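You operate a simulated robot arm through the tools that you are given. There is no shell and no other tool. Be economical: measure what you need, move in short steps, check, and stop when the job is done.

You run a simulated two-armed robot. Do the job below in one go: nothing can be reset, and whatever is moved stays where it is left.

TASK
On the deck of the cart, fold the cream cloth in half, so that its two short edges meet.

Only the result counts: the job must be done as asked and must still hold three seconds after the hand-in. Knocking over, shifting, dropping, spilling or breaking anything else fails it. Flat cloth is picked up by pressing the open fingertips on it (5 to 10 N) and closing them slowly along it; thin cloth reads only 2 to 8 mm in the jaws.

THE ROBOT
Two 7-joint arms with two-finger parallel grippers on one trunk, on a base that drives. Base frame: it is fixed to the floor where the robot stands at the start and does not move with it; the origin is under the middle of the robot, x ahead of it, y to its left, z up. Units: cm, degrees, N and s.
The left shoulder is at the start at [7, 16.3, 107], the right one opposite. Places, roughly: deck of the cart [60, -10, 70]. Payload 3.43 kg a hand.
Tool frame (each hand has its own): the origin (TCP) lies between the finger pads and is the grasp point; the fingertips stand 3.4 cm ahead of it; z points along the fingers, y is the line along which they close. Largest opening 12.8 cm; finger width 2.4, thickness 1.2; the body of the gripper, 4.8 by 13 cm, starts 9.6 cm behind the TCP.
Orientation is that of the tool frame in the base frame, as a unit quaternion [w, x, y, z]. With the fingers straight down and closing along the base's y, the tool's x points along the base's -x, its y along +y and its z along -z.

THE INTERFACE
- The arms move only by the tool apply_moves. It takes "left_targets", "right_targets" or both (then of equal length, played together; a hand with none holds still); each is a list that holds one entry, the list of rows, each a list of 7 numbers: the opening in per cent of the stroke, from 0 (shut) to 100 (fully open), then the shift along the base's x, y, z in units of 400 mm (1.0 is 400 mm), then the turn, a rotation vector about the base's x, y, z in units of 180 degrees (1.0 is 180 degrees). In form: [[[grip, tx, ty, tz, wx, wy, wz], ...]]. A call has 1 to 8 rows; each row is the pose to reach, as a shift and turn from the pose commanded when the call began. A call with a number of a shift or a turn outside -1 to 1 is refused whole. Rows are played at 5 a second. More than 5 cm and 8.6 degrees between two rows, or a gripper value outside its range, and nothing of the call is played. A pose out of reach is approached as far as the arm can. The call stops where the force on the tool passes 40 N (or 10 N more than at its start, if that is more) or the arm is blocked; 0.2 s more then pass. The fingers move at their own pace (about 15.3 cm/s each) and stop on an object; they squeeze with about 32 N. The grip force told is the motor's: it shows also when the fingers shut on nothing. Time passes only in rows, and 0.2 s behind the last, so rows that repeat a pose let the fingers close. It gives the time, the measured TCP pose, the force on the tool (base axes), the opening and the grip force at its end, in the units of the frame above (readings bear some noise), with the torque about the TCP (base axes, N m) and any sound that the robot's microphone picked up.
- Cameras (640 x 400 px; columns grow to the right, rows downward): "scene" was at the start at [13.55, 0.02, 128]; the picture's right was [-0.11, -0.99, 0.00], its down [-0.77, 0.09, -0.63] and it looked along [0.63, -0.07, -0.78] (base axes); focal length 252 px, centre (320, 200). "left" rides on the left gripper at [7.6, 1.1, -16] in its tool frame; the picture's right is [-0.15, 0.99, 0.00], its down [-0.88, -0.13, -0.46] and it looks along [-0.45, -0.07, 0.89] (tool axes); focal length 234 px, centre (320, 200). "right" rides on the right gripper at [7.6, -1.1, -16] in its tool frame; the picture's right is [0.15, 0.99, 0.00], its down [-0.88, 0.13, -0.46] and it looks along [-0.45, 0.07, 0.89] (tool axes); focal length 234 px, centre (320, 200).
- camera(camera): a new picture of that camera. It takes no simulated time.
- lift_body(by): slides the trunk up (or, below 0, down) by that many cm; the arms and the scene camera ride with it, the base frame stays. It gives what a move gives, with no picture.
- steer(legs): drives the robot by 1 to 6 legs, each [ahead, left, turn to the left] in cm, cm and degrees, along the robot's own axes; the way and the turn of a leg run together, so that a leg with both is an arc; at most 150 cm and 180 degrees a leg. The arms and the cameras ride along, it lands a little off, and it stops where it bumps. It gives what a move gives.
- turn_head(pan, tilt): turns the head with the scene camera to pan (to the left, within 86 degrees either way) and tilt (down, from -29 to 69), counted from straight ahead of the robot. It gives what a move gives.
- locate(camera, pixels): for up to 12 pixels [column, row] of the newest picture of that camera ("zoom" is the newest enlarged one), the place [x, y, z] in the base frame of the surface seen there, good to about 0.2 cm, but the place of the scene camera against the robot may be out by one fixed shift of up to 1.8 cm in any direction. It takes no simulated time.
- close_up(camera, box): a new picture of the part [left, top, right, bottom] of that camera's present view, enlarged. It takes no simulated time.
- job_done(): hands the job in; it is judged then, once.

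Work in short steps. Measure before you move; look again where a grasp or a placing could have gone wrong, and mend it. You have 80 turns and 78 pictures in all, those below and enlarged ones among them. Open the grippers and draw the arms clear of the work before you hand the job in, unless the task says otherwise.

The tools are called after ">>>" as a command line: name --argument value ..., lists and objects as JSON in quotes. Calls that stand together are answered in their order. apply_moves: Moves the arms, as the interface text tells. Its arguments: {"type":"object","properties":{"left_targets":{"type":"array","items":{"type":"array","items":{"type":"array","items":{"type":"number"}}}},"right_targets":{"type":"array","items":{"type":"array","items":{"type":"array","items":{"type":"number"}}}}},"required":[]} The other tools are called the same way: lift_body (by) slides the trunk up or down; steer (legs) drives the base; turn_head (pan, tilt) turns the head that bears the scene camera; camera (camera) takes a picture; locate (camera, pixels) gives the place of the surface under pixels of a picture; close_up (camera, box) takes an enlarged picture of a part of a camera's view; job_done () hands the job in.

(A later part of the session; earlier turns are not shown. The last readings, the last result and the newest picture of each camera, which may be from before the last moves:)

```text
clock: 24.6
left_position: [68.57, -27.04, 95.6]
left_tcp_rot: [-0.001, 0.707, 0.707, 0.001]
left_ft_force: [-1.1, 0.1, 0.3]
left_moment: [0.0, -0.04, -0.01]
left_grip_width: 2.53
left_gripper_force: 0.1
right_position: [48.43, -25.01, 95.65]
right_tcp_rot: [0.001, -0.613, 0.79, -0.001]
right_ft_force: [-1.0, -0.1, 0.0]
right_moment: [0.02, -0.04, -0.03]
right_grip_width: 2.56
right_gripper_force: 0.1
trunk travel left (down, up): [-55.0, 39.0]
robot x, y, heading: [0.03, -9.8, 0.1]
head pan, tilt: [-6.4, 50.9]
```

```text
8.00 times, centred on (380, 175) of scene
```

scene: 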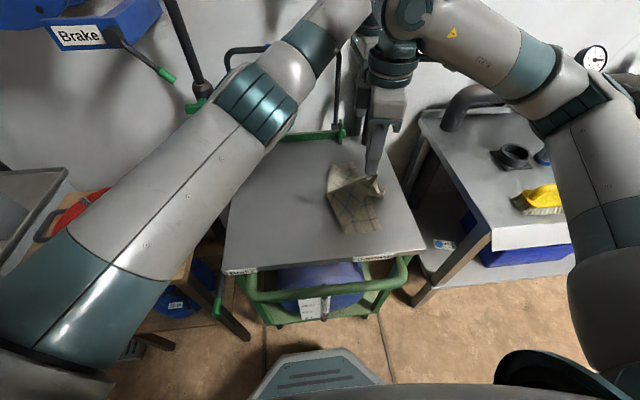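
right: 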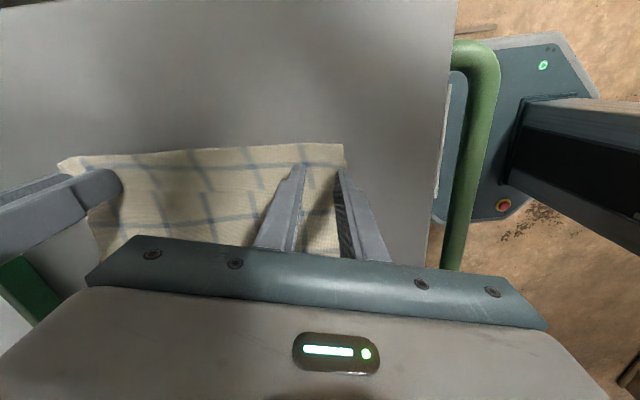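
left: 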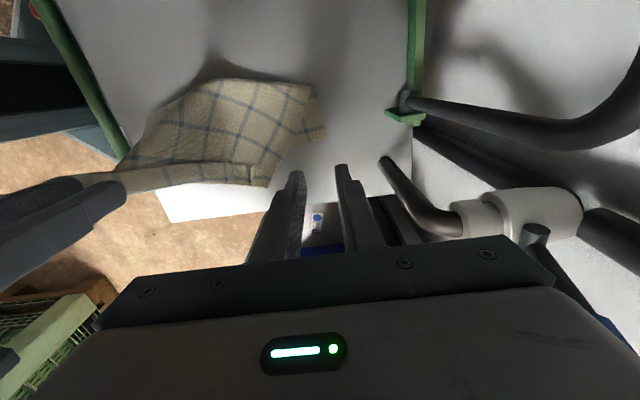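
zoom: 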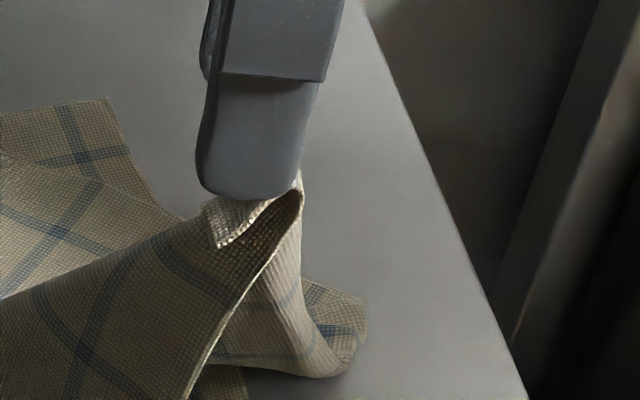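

The corner is snagged on the underside of the right outer fingertip. I lower the right hand straight back down slowly to lay the cloth back, then inspect.

>>> apply_moves --right_targets '[[[20, 0, 0, -0.06, 0, 0, 0], [20, 0, 0, -0.12, 0, 0, 0], [20, 0, 0, -0.18, 0, 0, 0], [20, 0, 0, -0.24, 0, 0, 0], [20, 0, 0, -0.3, 0, 0, 0], [20, 0, 0, -0.36, 0, 0, 0], [20, 0, 0, -0.41, 0, 0, 0], [20, 0, 0, -0.432, 0, 0, 0]]]'

>>> camera --camera "left"

>>> camera --camera "right"

>>> close_up --camera "scene" --box '[280, 130, 440, 230]'

```text
clock: 26.4
left_position: [68.57, -27.03, 95.63]
left_tcp_rot: [0.0, 0.707, 0.707, -0.001]
left_ft_force: [-0.3, 0.8, -1.3]
left_moment: [0.01, -0.01, 0.03]
left_grip_width: 2.55
left_gripper_force: 0.0
right_position: [48.65, -24.92, 78.16]
right_tcp_rot: [0.0, -0.613, 0.79, 0.001]
right_ft_force: [-1.1, 0.4, 2.5]
right_moment: [0.01, 0.0, 0.02]
right_grip_width: 2.54
right_gripper_force: 0.1
trunk travel left (down, up): [-55.0, 39.0]
robot x, y, heading: [0.21, -10.17, -0.1]
head pan, tilt: [-6.4, 50.9]
```

```text
43 pictures are left
```

left: 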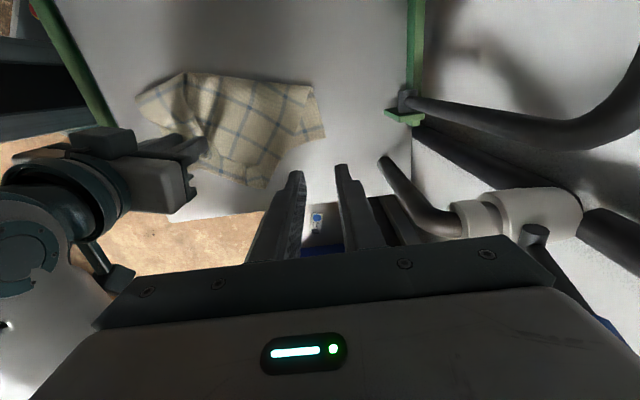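

```text
42 pictures are left
```

right: 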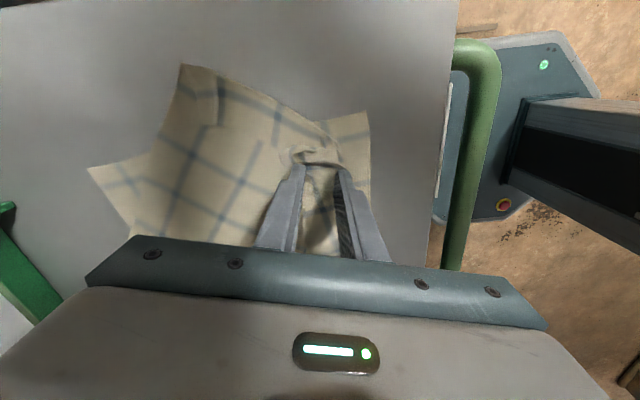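

```text
4.00 times, centred on (360, 180) of scene
```

zoom: 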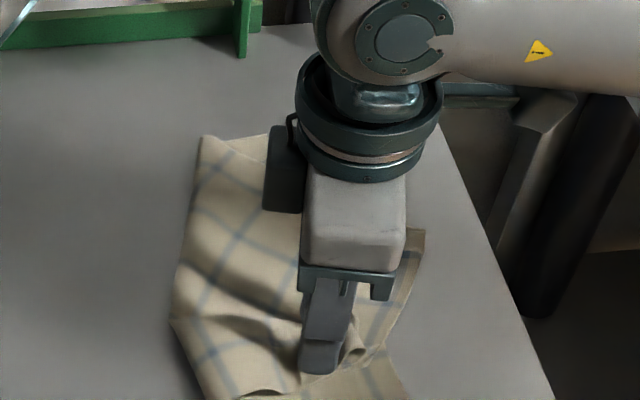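

The snag point rests on the deck again. I open the right jaws wide at this height, then raise 3 cm to see whether it sheds.

>>> apply_moves --right_targets '[[[30, 0, 0, 0, 0, 0, 0], [50, 0, 0, 0, 0, 0, 0], [50, 0, -0.04, 0.005, 0, 0, 0], [50, 0, 0, 0.01, 0, 0, 0], [50, 0, 0, 0.03, 0, 0, 0], [50, 0, 0, 0.06, 0, 0, 0], [50, 0, 0, 0.08, 0, 0, 0]]]'

>>> camera --camera "right"

>>> camera --camera "left"

```text
clock: 28.0
left_position: [68.45, -27.06, 95.48]
left_tcp_rot: [0.0, 0.707, 0.708, 0.0]
left_ft_force: [0.0, 0.4, -0.4]
left_moment: [-0.02, -0.03, 0.01]
left_grip_width: 2.56
left_gripper_force: 0.0
right_position: [48.8, -25.02, 81.31]
right_tcp_rot: [0.0, -0.613, 0.79, 0.0]
right_ft_force: [-0.2, 0.3, -0.1]
right_moment: [-0.01, 0.03, 0.01]
right_grip_width: 6.39
right_gripper_force: 0.0
trunk travel left (down, up): [-55.0, 39.0]
robot x, y, heading: [-0.08, -10.04, 0.1]
head pan, tilt: [-6.4, 50.9]
```

```text
40 pictures are left
```

right: 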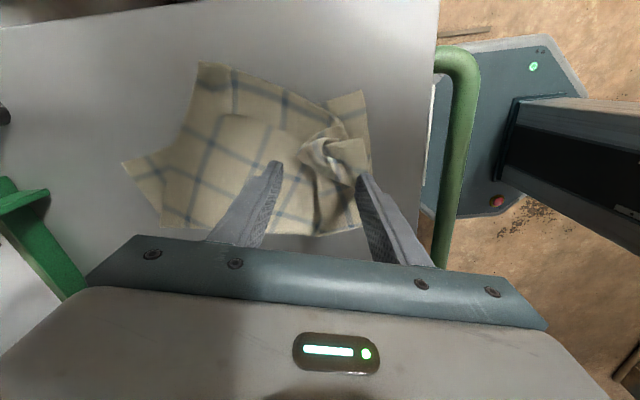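

```text
39 pictures are left
```

left: 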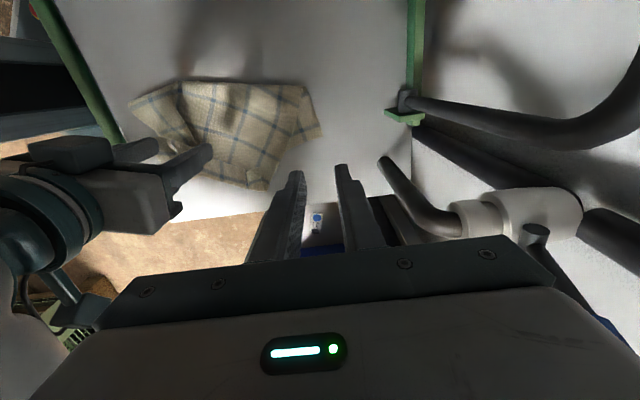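

It may have come loose; I raise 8 cm more to check.

>>> apply_moves --right_targets '[[[50, 0, 0, 0.03, 0, 0, 0], [50, 0, 0, 0.08, 0, 0, 0], [50, 0, 0, 0.14, 0, 0, 0], [50, 0, 0, 0.2, 0, 0, 0]]]'

>>> camera --camera "right"

```text
clock: 29.0
left_position: [68.54, -27.08, 95.46]
left_tcp_rot: [0.0, 0.707, 0.707, 0.0]
left_ft_force: [0.0, -0.3, -0.2]
left_moment: [-0.04, 0.01, 0.01]
left_grip_width: 2.54
left_gripper_force: 0.1
right_position: [49.05, -25.05, 89.39]
right_tcp_rot: [0.0, -0.612, 0.791, 0.001]
right_ft_force: [-0.2, 0.0, 0.3]
right_moment: [0.0, -0.02, 0.01]
right_grip_width: 6.42
right_gripper_force: 0.0
trunk travel left (down, up): [-55.0, 39.0]
robot x, y, heading: [0.11, -10.02, 0.1]
head pan, tilt: [-6.4, 50.9]
```

```text
38 pictures are left
```

right: 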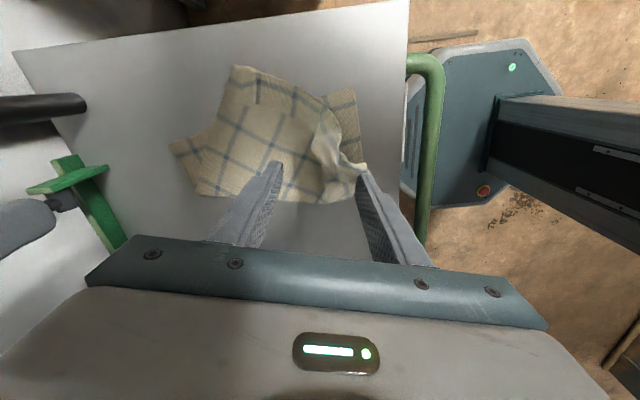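

Still snagged on the outer finger. Closer look at how the cloth is attached.

>>> close_up --camera "right" --box '[310, 130, 406, 190]'

>>> close_up --camera "scene" --box '[320, 130, 432, 200]'

```text
6.67 times, centred on (358, 160) of right
```

zoom: 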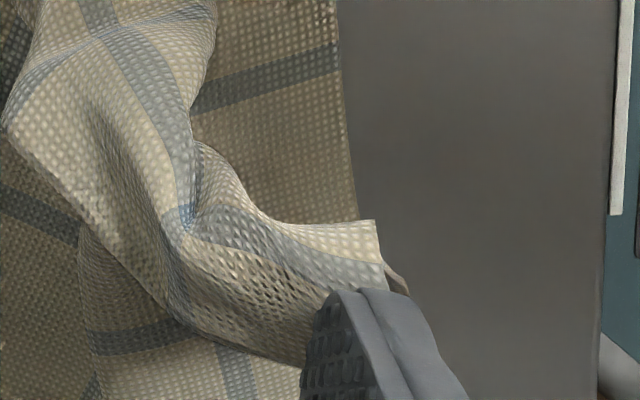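

```text
5.71 times, centred on (376, 165) of scene
```

zoom: 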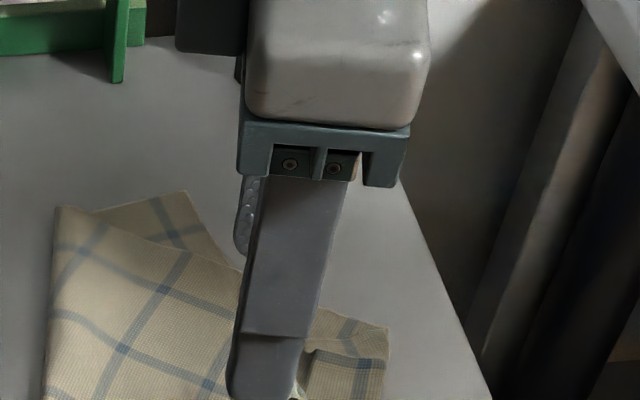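

The corner (near-left one) clings to the fingertip. I'll use that: close the right jaws on it so it is properly held, then regrasp the other corner with the left hand and lay the fold again.

>>> apply_moves --right_targets '[[[35, 0, 0, 0, 0, 0, 0], [20, 0, 0, 0, 0, 0, 0], [10, 0, 0, 0, 0, 0, 0], [0, 0, 0, 0, 0, 0, 0], [0, 0, 0, 0, 0, 0, 0]]]'

>>> camera --camera "right"

>>> camera --camera "left"

```text
clock: 30.2
left_position: [68.57, -27.07, 95.43]
left_tcp_rot: [0.0, 0.707, 0.707, 0.001]
left_ft_force: [-0.1, 0.2, -0.2]
left_moment: [-0.01, 0.02, 0.0]
left_grip_width: 2.56
left_gripper_force: 0.1
right_position: [48.99, -25.06, 89.26]
right_tcp_rot: [0.0, -0.613, 0.79, 0.0]
right_ft_force: [-0.2, -0.4, 0.5]
right_moment: [0.01, -0.02, 0.0]
right_grip_width: 0.0
right_gripper_force: 31.9
trunk travel left (down, up): [-55.0, 39.0]
robot x, y, heading: [0.08, -9.68, 0.2]
head pan, tilt: [-6.4, 50.9]
```

```text
35 pictures are left
```

right: 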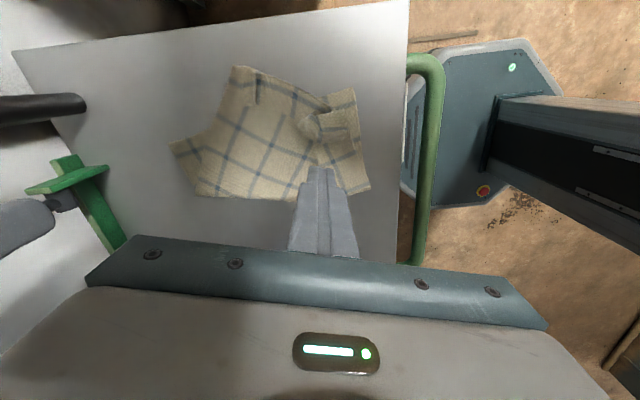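

```text
34 pictures are left
```

left: 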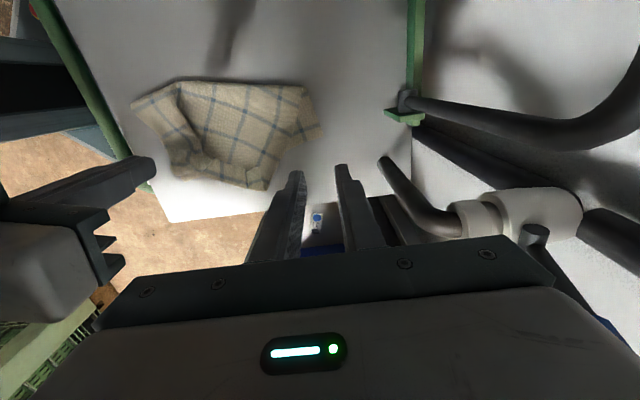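

The jaws read 0.0 and the cloth has dropped free. I take an enlarged view from the left camera to see the cloth's state.

>>> close_up --camera "left" --box '[110, 60, 350, 210]'

>>> close_up --camera "right" --box '[150, 50, 390, 200]'

```text
2.67 times, centred on (230, 135) of left
```

zoom: 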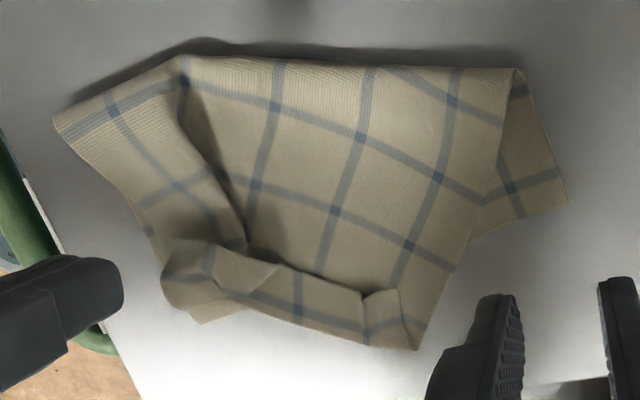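

```text
2.67 times, centred on (270, 125) of right
```

zoom: 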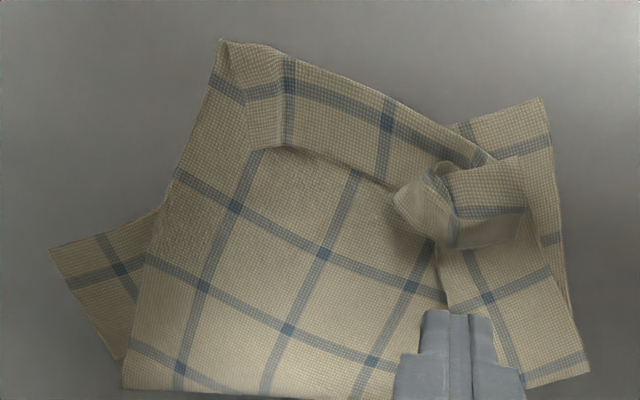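

Top layer is skewed about 25° on the lower one, near-left corner crumpled. I locate key points to plan grabbing the far-left corner with the left hand and unfolding.

>>> locate --camera "zoom" --pixels '[[228, 48], [54, 250], [538, 103], [250, 145], [380, 185], [430, 215], [515, 230], [585, 370], [125, 385], [180, 175], [260, 100]]'

>>> locate --camera "left" --pixels '[[265, 187], [322, 136], [305, 88], [133, 103], [178, 84], [172, 165], [182, 178], [255, 178]]'

```text
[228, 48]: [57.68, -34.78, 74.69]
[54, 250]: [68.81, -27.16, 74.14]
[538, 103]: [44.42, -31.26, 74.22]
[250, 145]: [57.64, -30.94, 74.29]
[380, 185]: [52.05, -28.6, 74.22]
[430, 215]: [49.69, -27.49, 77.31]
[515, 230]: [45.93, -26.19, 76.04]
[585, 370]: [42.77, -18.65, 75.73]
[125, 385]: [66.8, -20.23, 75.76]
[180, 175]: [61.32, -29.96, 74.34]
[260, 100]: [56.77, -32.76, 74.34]
```

```text
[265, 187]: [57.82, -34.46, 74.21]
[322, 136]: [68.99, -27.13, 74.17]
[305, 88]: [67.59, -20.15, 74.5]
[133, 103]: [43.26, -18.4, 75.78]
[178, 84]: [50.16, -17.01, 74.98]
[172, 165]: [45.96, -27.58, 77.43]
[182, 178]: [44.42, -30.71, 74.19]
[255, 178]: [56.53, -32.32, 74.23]
```

FL corner is at (57.8,−34.6). I move the right hand out of the way and put the left above (56.4,−32.5), jaws at 2.5 cm.

>>> apply_moves --right_targets '[[[0, 0, 0, 0.05, 0, 0, 0], [0, -0.03, -0.08, 0.1, 0, 0, 0], [5, -0.08, -0.18, 0.15, 0, 0, 0], [10, -0.14, -0.28, 0.2, 0, 0, 0], [15, -0.2, -0.37, 0.2, 0, 0, 0], [20, -0.22, -0.42, 0.2, 0, 0, 0]]]'

>>> apply_moves --left_targets '[[[20, -0.1, -0.04, 0, 0, 0, 0], [20, -0.2, -0.08, 0, 0, 0, 0], [20, -0.3, -0.135, 0, 0, 0, 0], [20, -0.3, -0.135, -0.1, 0, 0, 0], [20, -0.3, -0.135, -0.2, 0, 0, 0], [20, -0.3, -0.135, -0.3, 0, 0, 0], [20, -0.3, -0.135, -0.38, 0, 0, 0]]]'

>>> close_up --camera "left" --box '[160, 80, 480, 280]'

```text
refused: row 4 steps farther than a row can; nothing moved
```

```text
clock: 31.5
left_position: [57.87, -31.32, 86.64]
left_tcp_rot: [0.004, 0.696, 0.718, -0.001]
left_ft_force: [-5.0, -51.9, -28.9]
left_moment: [5.93, -1.78, 2.24]
left_grip_width: 2.57
left_gripper_force: 0.1
right_position: [48.0, -25.18, 88.67]
right_tcp_rot: [-0.012, -0.618, 0.786, 0.003]
right_ft_force: [19.0, -7.2, -30.3]
right_moment: [1.19, 4.84, -0.98]
right_grip_width: 0.0
right_gripper_force: 31.7
trunk travel left (down, up): [-55.0, 39.0]
robot x, y, heading: [-0.27, -10.24, -0.1]
head pan, tilt: [-6.4, 50.9]
stopped in row 6 (right hand): the force on the tool passed its limit (the readings are from after the stop); the commanded pose is now the measured one
```

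```text
2.00 times, centred on (320, 180) of left
```

zoom: 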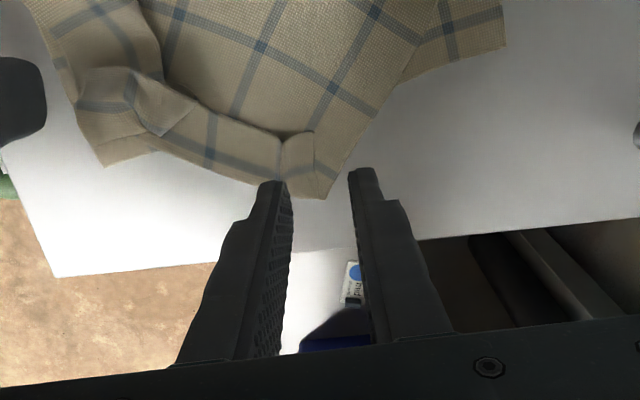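

The right-hand move was refused and the hands bumped (I shouldn't have chained those). I back the left hand straight up first, alone.

>>> apply_moves --left_targets '[[[20, 0.01, 0, 0.05, 0, 0, 0], [20, 0.02, 0, 0.13, 0, 0, 0], [20, 0.04, 0, 0.22, 0, 0, 0]]]'

```text
clock: 31.8
left_position: [58.13, -31.24, 86.71]
left_tcp_rot: [0.006, 0.695, 0.719, -0.002]
left_ft_force: [-5.9, -21.4, -8.0]
left_moment: [2.66, -0.97, 1.0]
left_grip_width: 2.55
left_gripper_force: 0.0
right_position: [48.09, -25.21, 88.81]
right_tcp_rot: [-0.01, -0.618, 0.786, 0.002]
right_ft_force: [9.2, 1.5, -12.0]
right_moment: [-0.01, 2.08, 0.03]
right_grip_width: 0.0
right_gripper_force: 31.9
trunk travel left (down, up): [-55.0, 39.0]
robot x, y, heading: [-0.2, -10.01, 0.1]
head pan, tilt: [-6.4, 50.9]
stopped in row 1 (left hand): the force on the tool passed its limit (the readings are from after the stop); the commanded pose is now the measured one
```

Still in contact; I look at the scene before moving.

>>> camera --camera "scene"

>>> close_up --camera "scene" --box '[280, 0, 520, 150]'

```text
30 pictures are left
```

scene: 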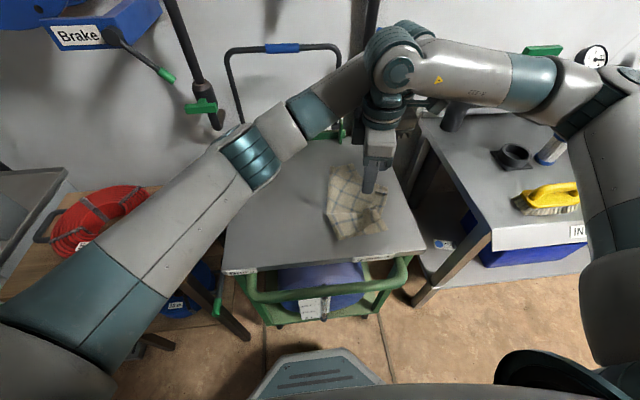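

```text
2.67 times, centred on (400, 75) of scene
```

zoom: 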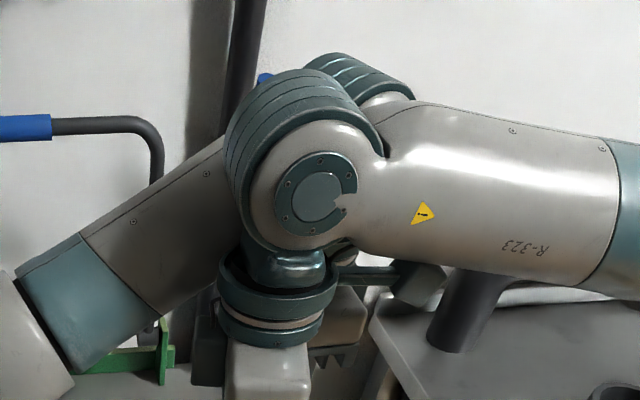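

Wrists overlap closely. The left is being pushed toward −y, so I try a small yield of the left hand toward −y and +x and watch the forces.

>>> apply_moves --left_targets '[[[20, 0.01, -0.015, 0, 0, 0, 0], [20, 0.02, -0.03, 0, 0, 0, 0]]]'

```text
clock: 32.4
left_position: [59.1, -32.28, 86.83]
left_tcp_rot: [0.005, 0.694, 0.72, 0.0]
left_ft_force: [-0.3, 0.6, -0.1]
left_moment: [-0.01, -0.02, 0.01]
left_grip_width: 2.58
left_gripper_force: 0.1
right_position: [48.07, -25.41, 88.66]
right_tcp_rot: [-0.013, -0.616, 0.788, 0.001]
right_ft_force: [4.4, -27.8, -22.5]
right_moment: [3.86, 2.34, -2.08]
right_grip_width: 0.0
right_gripper_force: 32.2
trunk travel left (down, up): [-55.0, 39.0]
robot x, y, heading: [0.04, -9.34, -0.0]
head pan, tilt: [-6.4, 50.9]
```

The left tool is free now; the left forearm presses on the right wrist (−y, down). I back the left up and forward a little.

>>> apply_moves --left_targets '[[[20, 0.015, 0, 0.02, 0, 0, 0], [20, 0.03, 0, 0.05, 0, 0, 0], [20, 0.05, 0, 0.1, 0, 0, 0]]]'

```text
clock: 33.2
left_position: [60.87, -32.58, 90.74]
left_tcp_rot: [0.004, 0.696, 0.718, -0.001]
left_ft_force: [-0.4, -0.1, 0.0]
left_moment: [0.0, 0.0, -0.01]
left_grip_width: 2.56
left_gripper_force: 0.1
right_position: [48.14, -25.13, 88.81]
right_tcp_rot: [-0.01, -0.618, 0.786, 0.001]
right_ft_force: [-0.3, 0.7, 0.7]
right_moment: [0.01, -0.03, -0.02]
right_grip_width: 0.0
right_gripper_force: 31.7
trunk travel left (down, up): [-55.0, 39.0]
robot x, y, heading: [0.01, -9.95, -0.1]
head pan, tilt: [-6.4, 50.9]
```

Both are free of contact. Now the right hand moves out toward the robot and then to its right.

>>> apply_moves --right_targets '[[[0, -0.06, 0, 0, 0, 0, 0], [0, -0.12, -0.03, 0.02, 0, 0, 0], [5, -0.17, -0.11, 0.06, 0, 0, 0], [10, -0.2, -0.2, 0.1, 0, 0, 0], [15, -0.2, -0.3, 0.15, 0, 0, 0], [20, -0.2, -0.4, 0.2, 0, 0, 0]]]'

```text
clock: 34.6
left_position: [60.81, -32.57, 90.75]
left_tcp_rot: [0.005, 0.695, 0.719, -0.001]
left_ft_force: [0.1, -0.2, -0.4]
left_moment: [0.01, -0.01, 0.03]
left_grip_width: 2.57
left_gripper_force: 0.2
right_position: [38.44, -39.17, 97.18]
right_tcp_rot: [-0.011, -0.617, 0.787, 0.001]
right_ft_force: [0.8, 0.2, 0.2]
right_moment: [-0.02, -0.01, 0.02]
right_grip_width: 2.57
right_gripper_force: 0.0
right hand out of reach, approached as far as the arm can: row 6
trunk travel left (down, up): [-55.0, 39.0]
robot x, y, heading: [0.2, -9.84, -0.0]
head pan, tilt: [-6.4, 50.9]
```

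Right hand is clear. Left hand goes over the FL corner grasp point and down to z≈79.5.

>>> apply_moves --left_targets '[[[20, -0.05, 0, -0.06, 0, 0, 0], [20, -0.1, 0, -0.13, 0, 0, 0], [20, -0.11, 0, -0.21, 0, 0, 0], [20, -0.11, 0, -0.28, 0, 0, 0]]]'

>>> camera --camera "left"

```text
clock: 35.6
left_position: [56.4, -32.4, 79.46]
left_tcp_rot: [0.004, 0.695, 0.719, -0.001]
left_ft_force: [-0.2, 0.6, 0.0]
left_moment: [0.04, -0.03, 0.06]
left_grip_width: 2.58
left_gripper_force: 0.1
right_position: [38.53, -39.09, 97.04]
right_tcp_rot: [-0.012, -0.617, 0.787, 0.001]
right_ft_force: [-1.0, -0.1, -0.3]
right_moment: [-0.01, 0.04, 0.0]
right_grip_width: 2.53
right_gripper_force: 0.0
trunk travel left (down, up): [-55.0, 39.0]
robot x, y, heading: [0.06, -9.57, -0.0]
head pan, tilt: [-6.4, 50.9]
```

```text
28 pictures are left
```

left: 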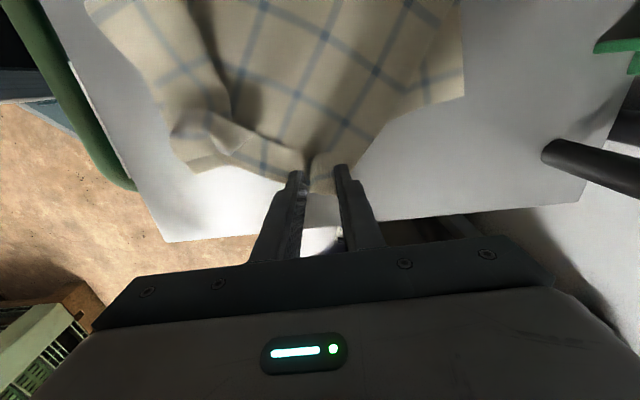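

The jaws straddle the corner ridge at about (320,175). I lower to light contact.

>>> apply_moves --left_targets '[[[20, 0, 0, -0.03, 0, 0, 0], [20, 0, 0, -0.047, 0, 0, 0], [20, 0, 0, -0.05, 0, 0, 0], [20, 0, 0, -0.0525, 0, 0, 0]]]'

```text
clock: 36.6
left_position: [56.34, -32.48, 77.66]
left_tcp_rot: [0.005, 0.696, 0.718, -0.001]
left_ft_force: [1.5, 0.8, 12.0]
left_moment: [0.12, 0.1, -0.04]
left_grip_width: 2.52
left_gripper_force: 0.1
right_position: [38.48, -39.14, 97.17]
right_tcp_rot: [-0.01, -0.617, 0.787, 0.001]
right_ft_force: [1.0, -0.2, -0.2]
right_moment: [0.0, 0.01, 0.01]
right_grip_width: 2.58
right_gripper_force: 0.0
trunk travel left (down, up): [-55.0, 39.0]
robot x, y, heading: [-0.19, -10.29, -0.2]
head pan, tilt: [-6.4, 50.9]
```

Contact at 12 N; I ease off slightly and close slowly, then lift 5 cm.

>>> apply_moves --left_targets '[[[17, 0, 0, 0.001, 0, 0, 0], [13, 0, 0, 0.001, 0, 0, 0], [9, 0, 0, 0.001, 0, 0, 0], [5, 0, 0, 0.001, 0, 0, 0], [0, 0, 0, 0.001, 0, 0, 0], [0, 0, 0, 0.001, 0, 0, 0], [0, 0, 0.01, 0.05, 0, 0, 0], [0, 0, 0.03, 0.12, 0, 0, 0]]]'

>>> camera --camera "left"

```text
clock: 38.4
left_position: [56.35, -31.26, 82.43]
left_tcp_rot: [0.005, 0.695, 0.719, -0.001]
left_ft_force: [0.7, -0.4, -0.2]
left_moment: [0.0, 0.01, 0.04]
left_grip_width: 0.27
left_gripper_force: 31.8
right_position: [38.46, -39.15, 97.12]
right_tcp_rot: [-0.011, -0.616, 0.787, 0.0]
right_ft_force: [0.3, -0.5, 0.6]
right_moment: [0.01, -0.01, 0.0]
right_grip_width: 2.55
right_gripper_force: 0.0
trunk travel left (down, up): [-55.0, 39.0]
robot x, y, heading: [-0.21, -9.84, -0.0]
head pan, tilt: [-6.4, 50.9]
```

```text
27 pictures are left
```

left: 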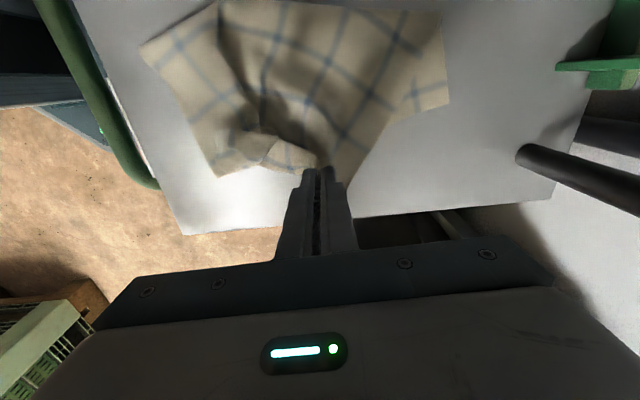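

Held (2.7 mm). I carry FL back over to the left in an arc toward (66,1.7) to unfold the top layer.

>>> apply_moves --left_targets '[[[0, 0.01, 0.03, 0.07, 0, 0, 0], [0, 0.03, 0.09, 0.13, 0, 0, 0], [0, 0.05, 0.16, 0.19, 0, 0, 0], [0, 0.07, 0.24, 0.22, 0, 0, 0], [0, 0.1, 0.32, 0.23, 0, 0, 0], [0, 0.13, 0.4, 0.22, 0, 0, 0], [0, 0.16, 0.48, 0.19, 0, 0, 0], [0, 0.19, 0.56, 0.15, 0, 0, 0]]]'

>>> apply_moves --left_targets '[[[0, 0.02, 0.07, -0.05, 0, 0, 0], [0, 0.035, 0.14, -0.11, 0, 0, 0], [0, 0.045, 0.21, -0.17, 0, 0, 0], [0, 0.05, 0.25, -0.22, 0, 0, 0], [0, 0.05, 0.265, -0.25, 0, 0, 0]]]'

>>> camera --camera "scene"

>>> camera --camera "left"

```text
clock: 40.2
left_position: [64.2, -8.68, 88.1]
left_tcp_rot: [0.005, 0.697, 0.718, -0.002]
left_ft_force: [0.6, 0.4, 0.3]
left_moment: [-0.01, -0.01, 0.0]
left_grip_width: 0.3
left_gripper_force: 32.0
right_position: [38.57, -39.04, 97.12]
right_tcp_rot: [-0.01, -0.617, 0.787, 0.001]
right_ft_force: [-0.6, 1.4, -0.3]
right_moment: [0.02, 0.01, -0.01]
right_grip_width: 2.55
right_gripper_force: 0.1
trunk travel left (down, up): [-55.0, 39.0]
robot x, y, heading: [0.05, -9.92, 0.2]
head pan, tilt: [-6.4, 50.9]
```

```text
clock: 41.4
left_position: [66.07, 1.66, 78.12]
left_tcp_rot: [0.004, 0.696, 0.718, -0.001]
left_ft_force: [-0.1, -0.6, 1.4]
left_moment: [-0.04, -0.03, 0.02]
left_grip_width: 0.26
left_gripper_force: 32.0
right_position: [38.49, -39.02, 97.17]
right_tcp_rot: [-0.012, -0.617, 0.787, 0.002]
right_ft_force: [0.3, 0.1, 0.3]
right_moment: [-0.02, -0.01, -0.02]
right_grip_width: 2.52
right_gripper_force: 0.0
trunk travel left (down, up): [-55.0, 39.0]
robot x, y, heading: [-0.14, -9.95, -0.1]
head pan, tilt: [-6.4, 50.9]
```

```text
26 pictures are left
```

scene: 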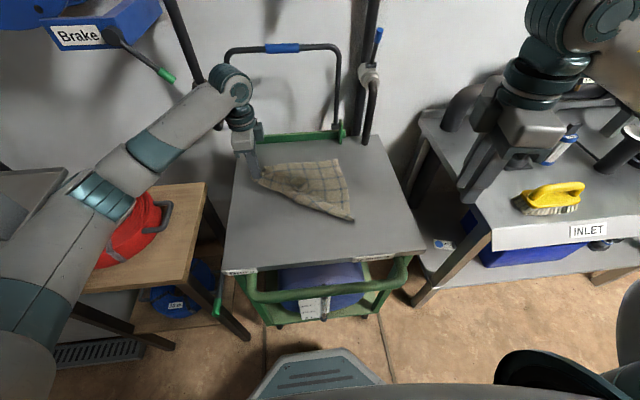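

```text
25 pictures are left
```

left: 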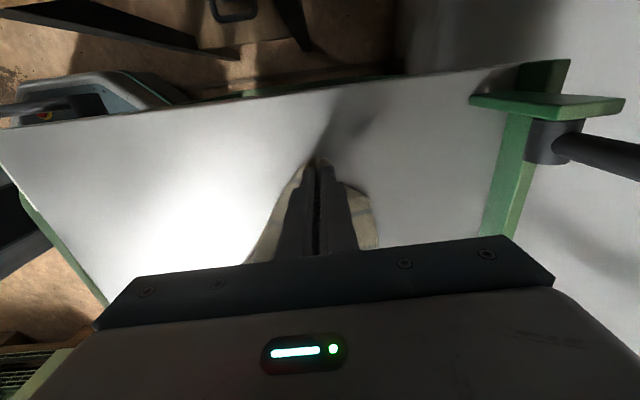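

The cloth is now a triangle: the diagonal runs from FL to the near-right corner. Closer look to find the near-left corner.

>>> close_up --camera "scene" --box '[240, 140, 376, 225]'

>>> locate --camera "zoom" --pixels '[[80, 190], [470, 95], [525, 375], [180, 260], [350, 320], [430, 280], [250, 200], [330, 200]]'

```text
4.71 times, centred on (308, 182) of scene
```

zoom: 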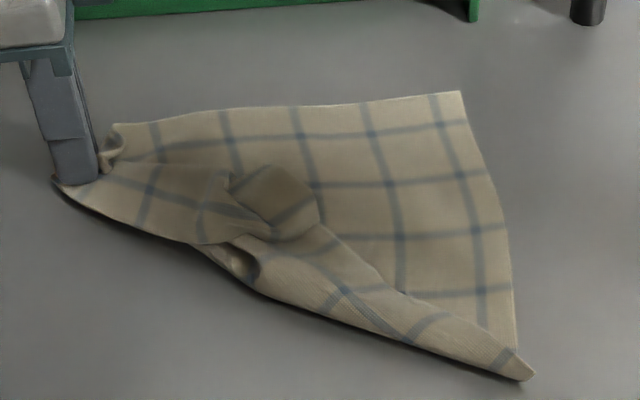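

```text
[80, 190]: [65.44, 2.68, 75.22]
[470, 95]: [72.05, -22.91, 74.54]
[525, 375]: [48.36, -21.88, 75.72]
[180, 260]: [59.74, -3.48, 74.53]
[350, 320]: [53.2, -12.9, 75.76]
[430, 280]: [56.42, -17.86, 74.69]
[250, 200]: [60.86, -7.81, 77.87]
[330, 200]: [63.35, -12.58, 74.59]
```

Near-left corner is the crumple on top near zoom (270,195), about (60.7,−9) true. I first draw FL out to (70.2,5.5) to straighten the far long edge and make room for the right hand.

>>> apply_moves --left_targets '[[[0, 0.02, 0.015, 0.025, 0, 0, 0], [0, 0.05, 0.04, 0.03, 0, 0, 0], [0, 0.08, 0.07, 0.025, 0, 0, 0], [0, 0.105, 0.097, 0.005, 0, 0, 0], [0, 0.105, 0.097, 0.0, 0, 0, 0]]]'

>>> apply_moves --right_targets '[[[25, 0.06, 0.08, 0, 0, 0, 0], [30, 0.14, 0.16, 0, 0, 0, 0], [35, 0.22, 0.24, 0, 0, 0, 0], [40, 0.3, 0.32, 0, 0, 0, 0], [40, 0.37, 0.4, 0, 0, 0, 0], [40, 0.43, 0.48, 0, 0, 0, 0], [40, 0.5, 0.56, -0.02, 0, 0, 0], [40, 0.55, 0.64, -0.04, 0, 0, 0]]]'

>>> camera --camera "right"

```text
clock: 42.6
left_position: [70.27, 5.73, 78.27]
left_tcp_rot: [0.005, 0.695, 0.719, -0.002]
left_ft_force: [0.3, 0.3, 1.1]
left_moment: [0.0, -0.01, 0.04]
left_grip_width: 0.28
left_gripper_force: 31.3
right_position: [38.54, -39.1, 97.05]
right_tcp_rot: [-0.011, -0.617, 0.787, 0.001]
right_ft_force: [0.2, -0.7, 0.2]
right_moment: [-0.01, 0.0, 0.02]
right_grip_width: 2.55
right_gripper_force: 0.0
trunk travel left (down, up): [-55.0, 39.0]
robot x, y, heading: [-0.31, -10.04, -0.0]
head pan, tilt: [-6.4, 50.9]
```

```text
clock: 44.4
left_position: [70.33, 5.71, 78.14]
left_tcp_rot: [0.004, 0.696, 0.718, -0.001]
left_ft_force: [0.2, -0.8, -0.2]
left_moment: [0.0, 0.02, 0.03]
left_grip_width: 0.27
left_gripper_force: 32.0
right_position: [53.65, -19.56, 97.06]
right_tcp_rot: [-0.01, -0.616, 0.788, 0.0]
right_ft_force: [0.3, 0.7, 0.1]
right_moment: [-0.01, 0.01, -0.01]
right_grip_width: 5.11
right_gripper_force: 0.1
right hand out of reach, approached as far as the arm can: row 4, 5, 6, 7, 8
trunk travel left (down, up): [-55.0, 39.0]
robot x, y, heading: [-0.05, -9.8, -0.1]
head pan, tilt: [-6.4, 50.9]
```

```text
23 pictures are left
```

right: 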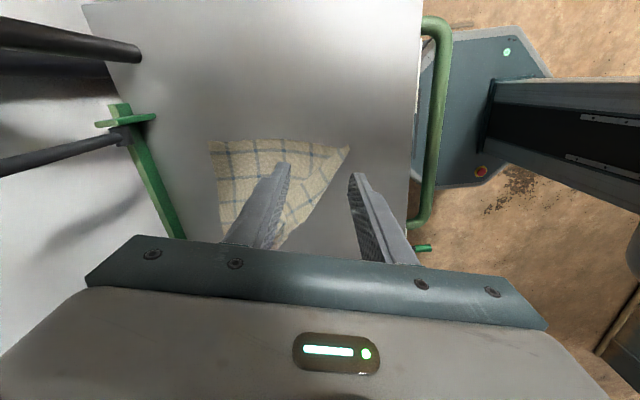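

Right hand hit its wrist limit at (53.7,−19.6); I'll ease yaw by 20° on the way. First I re-look at the crumple after the pull.

>>> close_up --camera "scene" --box '[230, 140, 366, 225]'

>>> locate --camera "zoom" --pixels '[[250, 180], [300, 190], [350, 200], [470, 95], [530, 375], [200, 260]]'

```text
4.71 times, centred on (298, 182) of scene
```

zoom: 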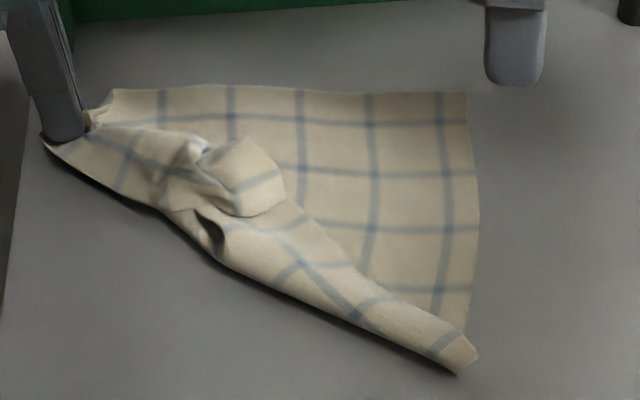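

```text
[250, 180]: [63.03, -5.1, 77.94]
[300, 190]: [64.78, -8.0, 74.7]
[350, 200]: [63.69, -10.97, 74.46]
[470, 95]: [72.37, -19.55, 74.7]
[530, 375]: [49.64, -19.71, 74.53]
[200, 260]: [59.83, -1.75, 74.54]
```

The cloth slid a bit; FR is at about (71.5,−20), crumple at about (62.1,−5.1). I move the right hand above it with yaw eased 20°.

>>> apply_moves --right_targets '[[[40, 0.01, 0.02, 0, 0, 0, -0.035], [40, 0.05, 0.09, -0.02, 0, 0, -0.07], [40, 0.1, 0.17, -0.05, 0, 0, -0.105], [40, 0.15, 0.25, -0.1, 0, 0, -0.111], [40, 0.19, 0.32, -0.15, 0, 0, -0.111], [40, 0.21, 0.362, -0.2, 0, 0, -0.111]]]'

>>> close_up --camera "right" --box '[160, 60, 480, 260]'

```text
clock: 45.8
left_position: [70.26, 5.72, 78.21]
left_tcp_rot: [0.005, 0.696, 0.718, -0.001]
left_ft_force: [-0.1, -0.1, 1.2]
left_moment: [0.03, 0.01, 0.04]
left_grip_width: 0.28
left_gripper_force: 31.6
right_position: [61.57, -5.13, 89.08]
right_tcp_rot: [-0.011, -0.472, 0.882, 0.003]
right_ft_force: [-1.0, -0.6, 0.4]
right_moment: [0.0, 0.02, 0.02]
right_grip_width: 5.13
right_gripper_force: 0.0
trunk travel left (down, up): [-55.0, 39.0]
robot x, y, heading: [0.04, -10.02, -0.2]
head pan, tilt: [-6.4, 50.9]
```

```text
2.00 times, centred on (320, 160) of right
```

zoom: 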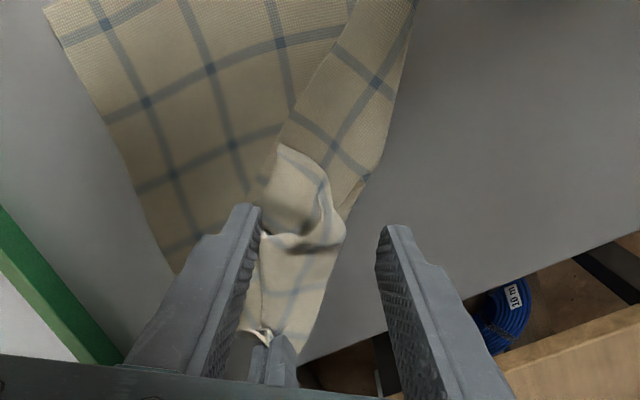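

I locate the crumple points in this view.

>>> locate --camera "zoom" --pixels '[[275, 152], [300, 160], [320, 195], [280, 210], [265, 240], [320, 235], [340, 235], [262, 200], [265, 300]]'

>>> close_up --camera "right" --box '[260, 110, 356, 200]'

```text
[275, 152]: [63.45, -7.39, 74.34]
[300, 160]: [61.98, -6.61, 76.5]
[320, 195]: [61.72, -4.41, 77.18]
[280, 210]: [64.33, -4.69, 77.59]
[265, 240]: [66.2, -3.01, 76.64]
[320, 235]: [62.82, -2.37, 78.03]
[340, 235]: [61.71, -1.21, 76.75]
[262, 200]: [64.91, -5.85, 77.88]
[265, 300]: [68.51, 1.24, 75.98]
```

```text
4.44 times, centred on (308, 155) of right
```

zoom: 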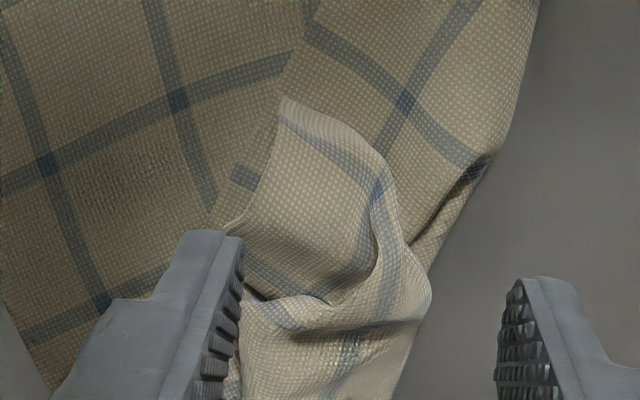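

NL tip is at about (63.2,−7.6) with the flap rising to z≈77.5 behind it. I straddle the flap at (62.8,−6) with 6.4 cm opening and lower to tips ~0.9 cm above the deck, then close.

>>> apply_moves --right_targets '[[[50, 0.03, -0.022, -0.06, 0, 0, 0], [50, 0.03, -0.022, -0.14, 0, 0, 0], [50, 0.03, -0.022, -0.22, 0, 0, 0], [50, 0.03, -0.022, -0.27, 0, 0, 0], [35, 0.03, -0.022, -0.27, 0, 0, 0], [20, 0.03, -0.022, -0.27, 0, 0, 0], [8, 0.03, -0.022, -0.27, 0, 0, 0], [0, 0.03, -0.022, -0.27, 0, 0, 0]]]'

>>> apply_moves --right_targets '[[[0, 0, 0, 0.0, 0, 0, 0], [0, 0, 0, 0.05, 0, 0, 0], [0, 0, 0, 0.1, 0, 0, 0]]]'

>>> camera --camera "right"

```text
clock: 47.6
left_position: [70.25, 5.76, 78.23]
left_tcp_rot: [0.005, 0.695, 0.719, -0.001]
left_ft_force: [0.3, -0.7, 0.4]
left_moment: [-0.01, 0.03, 0.02]
left_grip_width: 0.29
left_gripper_force: 32.0
right_position: [62.63, -6.06, 78.43]
right_tcp_rot: [-0.01, -0.472, 0.882, 0.004]
right_ft_force: [-0.3, 0.3, 0.4]
right_moment: [0.02, -0.04, 0.0]
right_grip_width: 0.27
right_gripper_force: 32.2
trunk travel left (down, up): [-55.0, 39.0]
robot x, y, heading: [-0.23, -9.66, 0.1]
head pan, tilt: [-6.4, 50.9]
```

```text
clock: 48.4
left_position: [70.31, 5.64, 78.27]
left_tcp_rot: [0.005, 0.695, 0.719, -0.001]
left_ft_force: [-0.1, -1.6, 1.3]
left_moment: [-0.06, 0.02, 0.01]
left_grip_width: 0.27
left_gripper_force: 31.7
right_position: [62.77, -6.04, 82.38]
right_tcp_rot: [-0.011, -0.472, 0.882, 0.004]
right_ft_force: [0.2, 0.7, -0.1]
right_moment: [0.0, -0.02, 0.03]
right_grip_width: 0.28
right_gripper_force: 31.4
trunk travel left (down, up): [-55.0, 39.0]
robot x, y, heading: [0.14, -9.88, 0.1]
head pan, tilt: [-6.4, 50.9]
```

```text
19 pictures are left
```

right: 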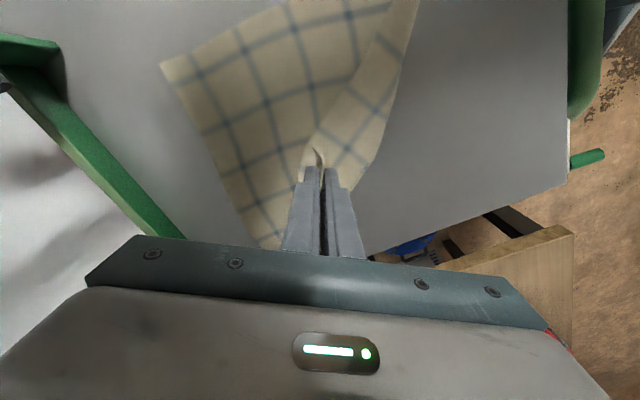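

Right hand now holds the NL corner (2.8 mm). I carry it over to the near-left place, about (50,5.5), turning the yaw back by 20°.

>>> apply_moves --right_targets '[[[0, -0.03, 0.02, 0.06, 0, 0, 0.0], [0, -0.07, 0.05, 0.09, 0, 0, 0.02], [0, -0.12, 0.09, 0.1, 0, 0, 0.04], [0, -0.17, 0.13, 0.09, 0, 0, 0.06], [0, -0.22, 0.18, 0.06, 0, 0, 0.08], [0, -0.27, 0.23, 0.01, 0, 0, 0.1], [0, -0.3, 0.27, -0.05, 0, 0, 0.111], [0, -0.32, 0.2875, -0.095, 0, 0, 0.111]]]'

>>> close_up --camera "scene" --box '[220, 140, 380, 240]'

>>> locate --camera "zoom" --pixels '[[430, 80], [430, 270], [320, 180], [250, 290]]'

```text
clock: 50.2
left_position: [70.12, 5.68, 78.16]
left_tcp_rot: [0.003, 0.695, 0.719, -0.002]
left_ft_force: [-27.2, 0.9, 2.0]
left_moment: [0.04, 0.99, 0.14]
left_grip_width: 0.28
left_gripper_force: 31.8
right_position: [49.85, 5.24, 78.73]
right_tcp_rot: [-0.009, -0.617, 0.787, 0.001]
right_ft_force: [27.1, -0.8, -1.4]
right_moment: [-0.03, -0.61, -0.42]
right_grip_width: 0.3
right_gripper_force: 31.4
trunk travel left (down, up): [-55.0, 39.0]
robot x, y, heading: [0.11, -9.72, -0.1]
head pan, tilt: [-6.4, 50.9]
```

```text
4.00 times, centred on (300, 190) of scene
```

zoom: 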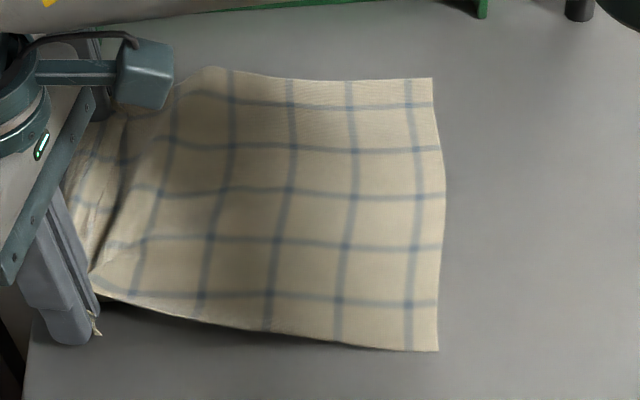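

```text
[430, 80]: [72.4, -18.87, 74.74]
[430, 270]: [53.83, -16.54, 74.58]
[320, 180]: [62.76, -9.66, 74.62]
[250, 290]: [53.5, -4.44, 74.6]
```

The cloth is flat again. Tension is high (27 N), so I'll ease it; first I locate the right-edge corners precisely.

>>> locate --camera "zoom" --pixels '[[435, 347], [430, 81], [441, 210], [97, 328], [210, 70]]'

>>> apply_moves --left_targets '[[[0, -0.01, 0, 0.005, 0, 0, 0], [0, -0.018, 0, 0.01, 0, 0, 0]]]' --right_targets '[[[0, 0.01, 0, 0.0, 0, 0, 0], [0, 0.018, 0, 0.0, 0, 0, 0]]]'

>>> camera --camera "left"

>>> camera --camera "right"

```text
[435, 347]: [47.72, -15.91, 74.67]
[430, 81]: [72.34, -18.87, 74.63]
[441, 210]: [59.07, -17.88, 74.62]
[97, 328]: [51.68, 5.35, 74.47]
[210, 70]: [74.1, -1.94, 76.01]
```

```text
clock: 50.8
left_position: [69.51, 5.75, 78.6]
left_tcp_rot: [0.005, 0.694, 0.72, 0.0]
left_ft_force: [-6.8, 0.8, 0.2]
left_moment: [0.03, 0.27, 0.06]
left_grip_width: 0.3
left_gripper_force: 32.1
right_position: [50.48, 5.43, 78.54]
right_tcp_rot: [-0.011, -0.619, 0.785, 0.002]
right_ft_force: [7.5, -0.8, -0.2]
right_moment: [0.01, -0.15, -0.11]
right_grip_width: 0.24
right_gripper_force: 32.1
trunk travel left (down, up): [-55.0, 39.0]
robot x, y, heading: [0.18, -9.64, -0.1]
head pan, tilt: [-6.4, 50.9]
```

```text
17 pictures are left
```

left: 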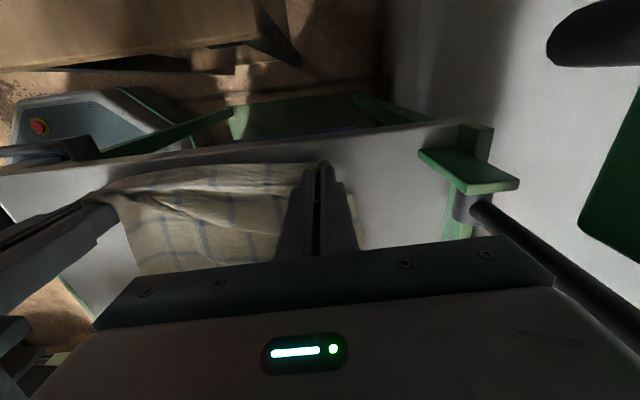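

```text
16 pictures are left
```

right: 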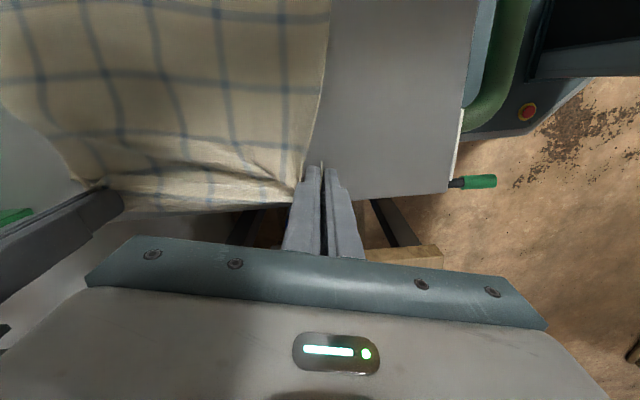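

Right edge true: FR (71.4,−19.5), NR (46.8,−16.5). Both left corners are held with mild tension, so I fold again directly, targets left (68.7,−17.9), right (49.8,−15.3); first most of the arc.

>>> apply_moves --left_targets '[[[0, -0.001, -0.024, 0.075, 0, 0, 0], [0, -0.003, -0.071, 0.15, 0, 0, 0], [0, -0.005, -0.13, 0.212, 0, 0, 0], [0, -0.007, -0.2, 0.257, 0, 0, 0], [0, -0.01, -0.272, 0.28, 0, 0, 0], [0, -0.012, -0.343, 0.275, 0, 0, 0], [0, -0.015, -0.414, 0.25, 0, 0, 0], [0, -0.017, -0.473, 0.207, 0, 0, 0]]]' --right_targets '[[[0, -0.001, -0.021, 0.075, 0, 0, 0], [0, -0.003, -0.062, 0.15, 0, 0, 0], [0, -0.005, -0.114, 0.212, 0, 0, 0], [0, -0.007, -0.176, 0.257, 0, 0, 0], [0, -0.01, -0.239, 0.28, 0, 0, 0], [0, -0.012, -0.301, 0.275, 0, 0, 0], [0, -0.014, -0.363, 0.25, 0, 0, 0], [0, -0.016, -0.415, 0.207, 0, 0, 0]]]'

>>> camera --camera "right"

```text
clock: 52.6
left_position: [68.9, -13.46, 86.73]
left_tcp_rot: [0.004, 0.695, 0.719, -0.001]
left_ft_force: [-6.2, 0.9, 0.3]
left_moment: [0.06, 0.17, 0.04]
left_grip_width: 0.28
left_gripper_force: 32.0
right_position: [50.17, -11.23, 86.72]
right_tcp_rot: [-0.01, -0.619, 0.786, 0.002]
right_ft_force: [5.3, -1.4, -1.0]
right_moment: [-0.01, -0.11, -0.11]
right_grip_width: 0.23
right_gripper_force: 32.1
trunk travel left (down, up): [-55.0, 39.0]
robot x, y, heading: [-0.17, -10.03, 0.1]
head pan, tilt: [-6.4, 50.9]
```

```text
15 pictures are left
```

right: 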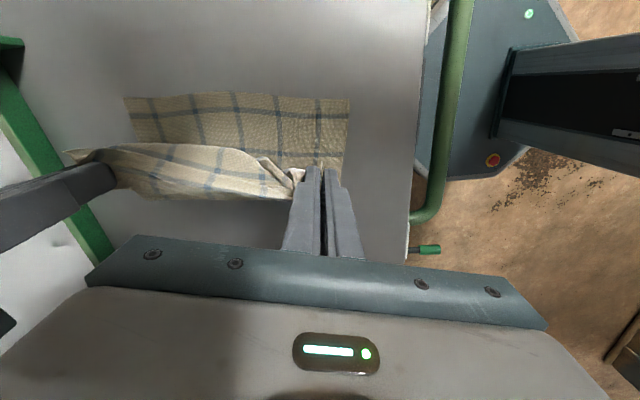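

Lower layer is flat with corners at right-cam (349,101) and (126,99). I locate them for the final placement.

>>> locate --camera "right" --pixels '[[347, 102], [128, 101], [235, 94], [322, 165], [68, 153]]'

```text
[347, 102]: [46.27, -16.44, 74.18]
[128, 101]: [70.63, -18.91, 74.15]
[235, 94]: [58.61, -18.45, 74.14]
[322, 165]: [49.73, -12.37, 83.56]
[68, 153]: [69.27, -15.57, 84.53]
```

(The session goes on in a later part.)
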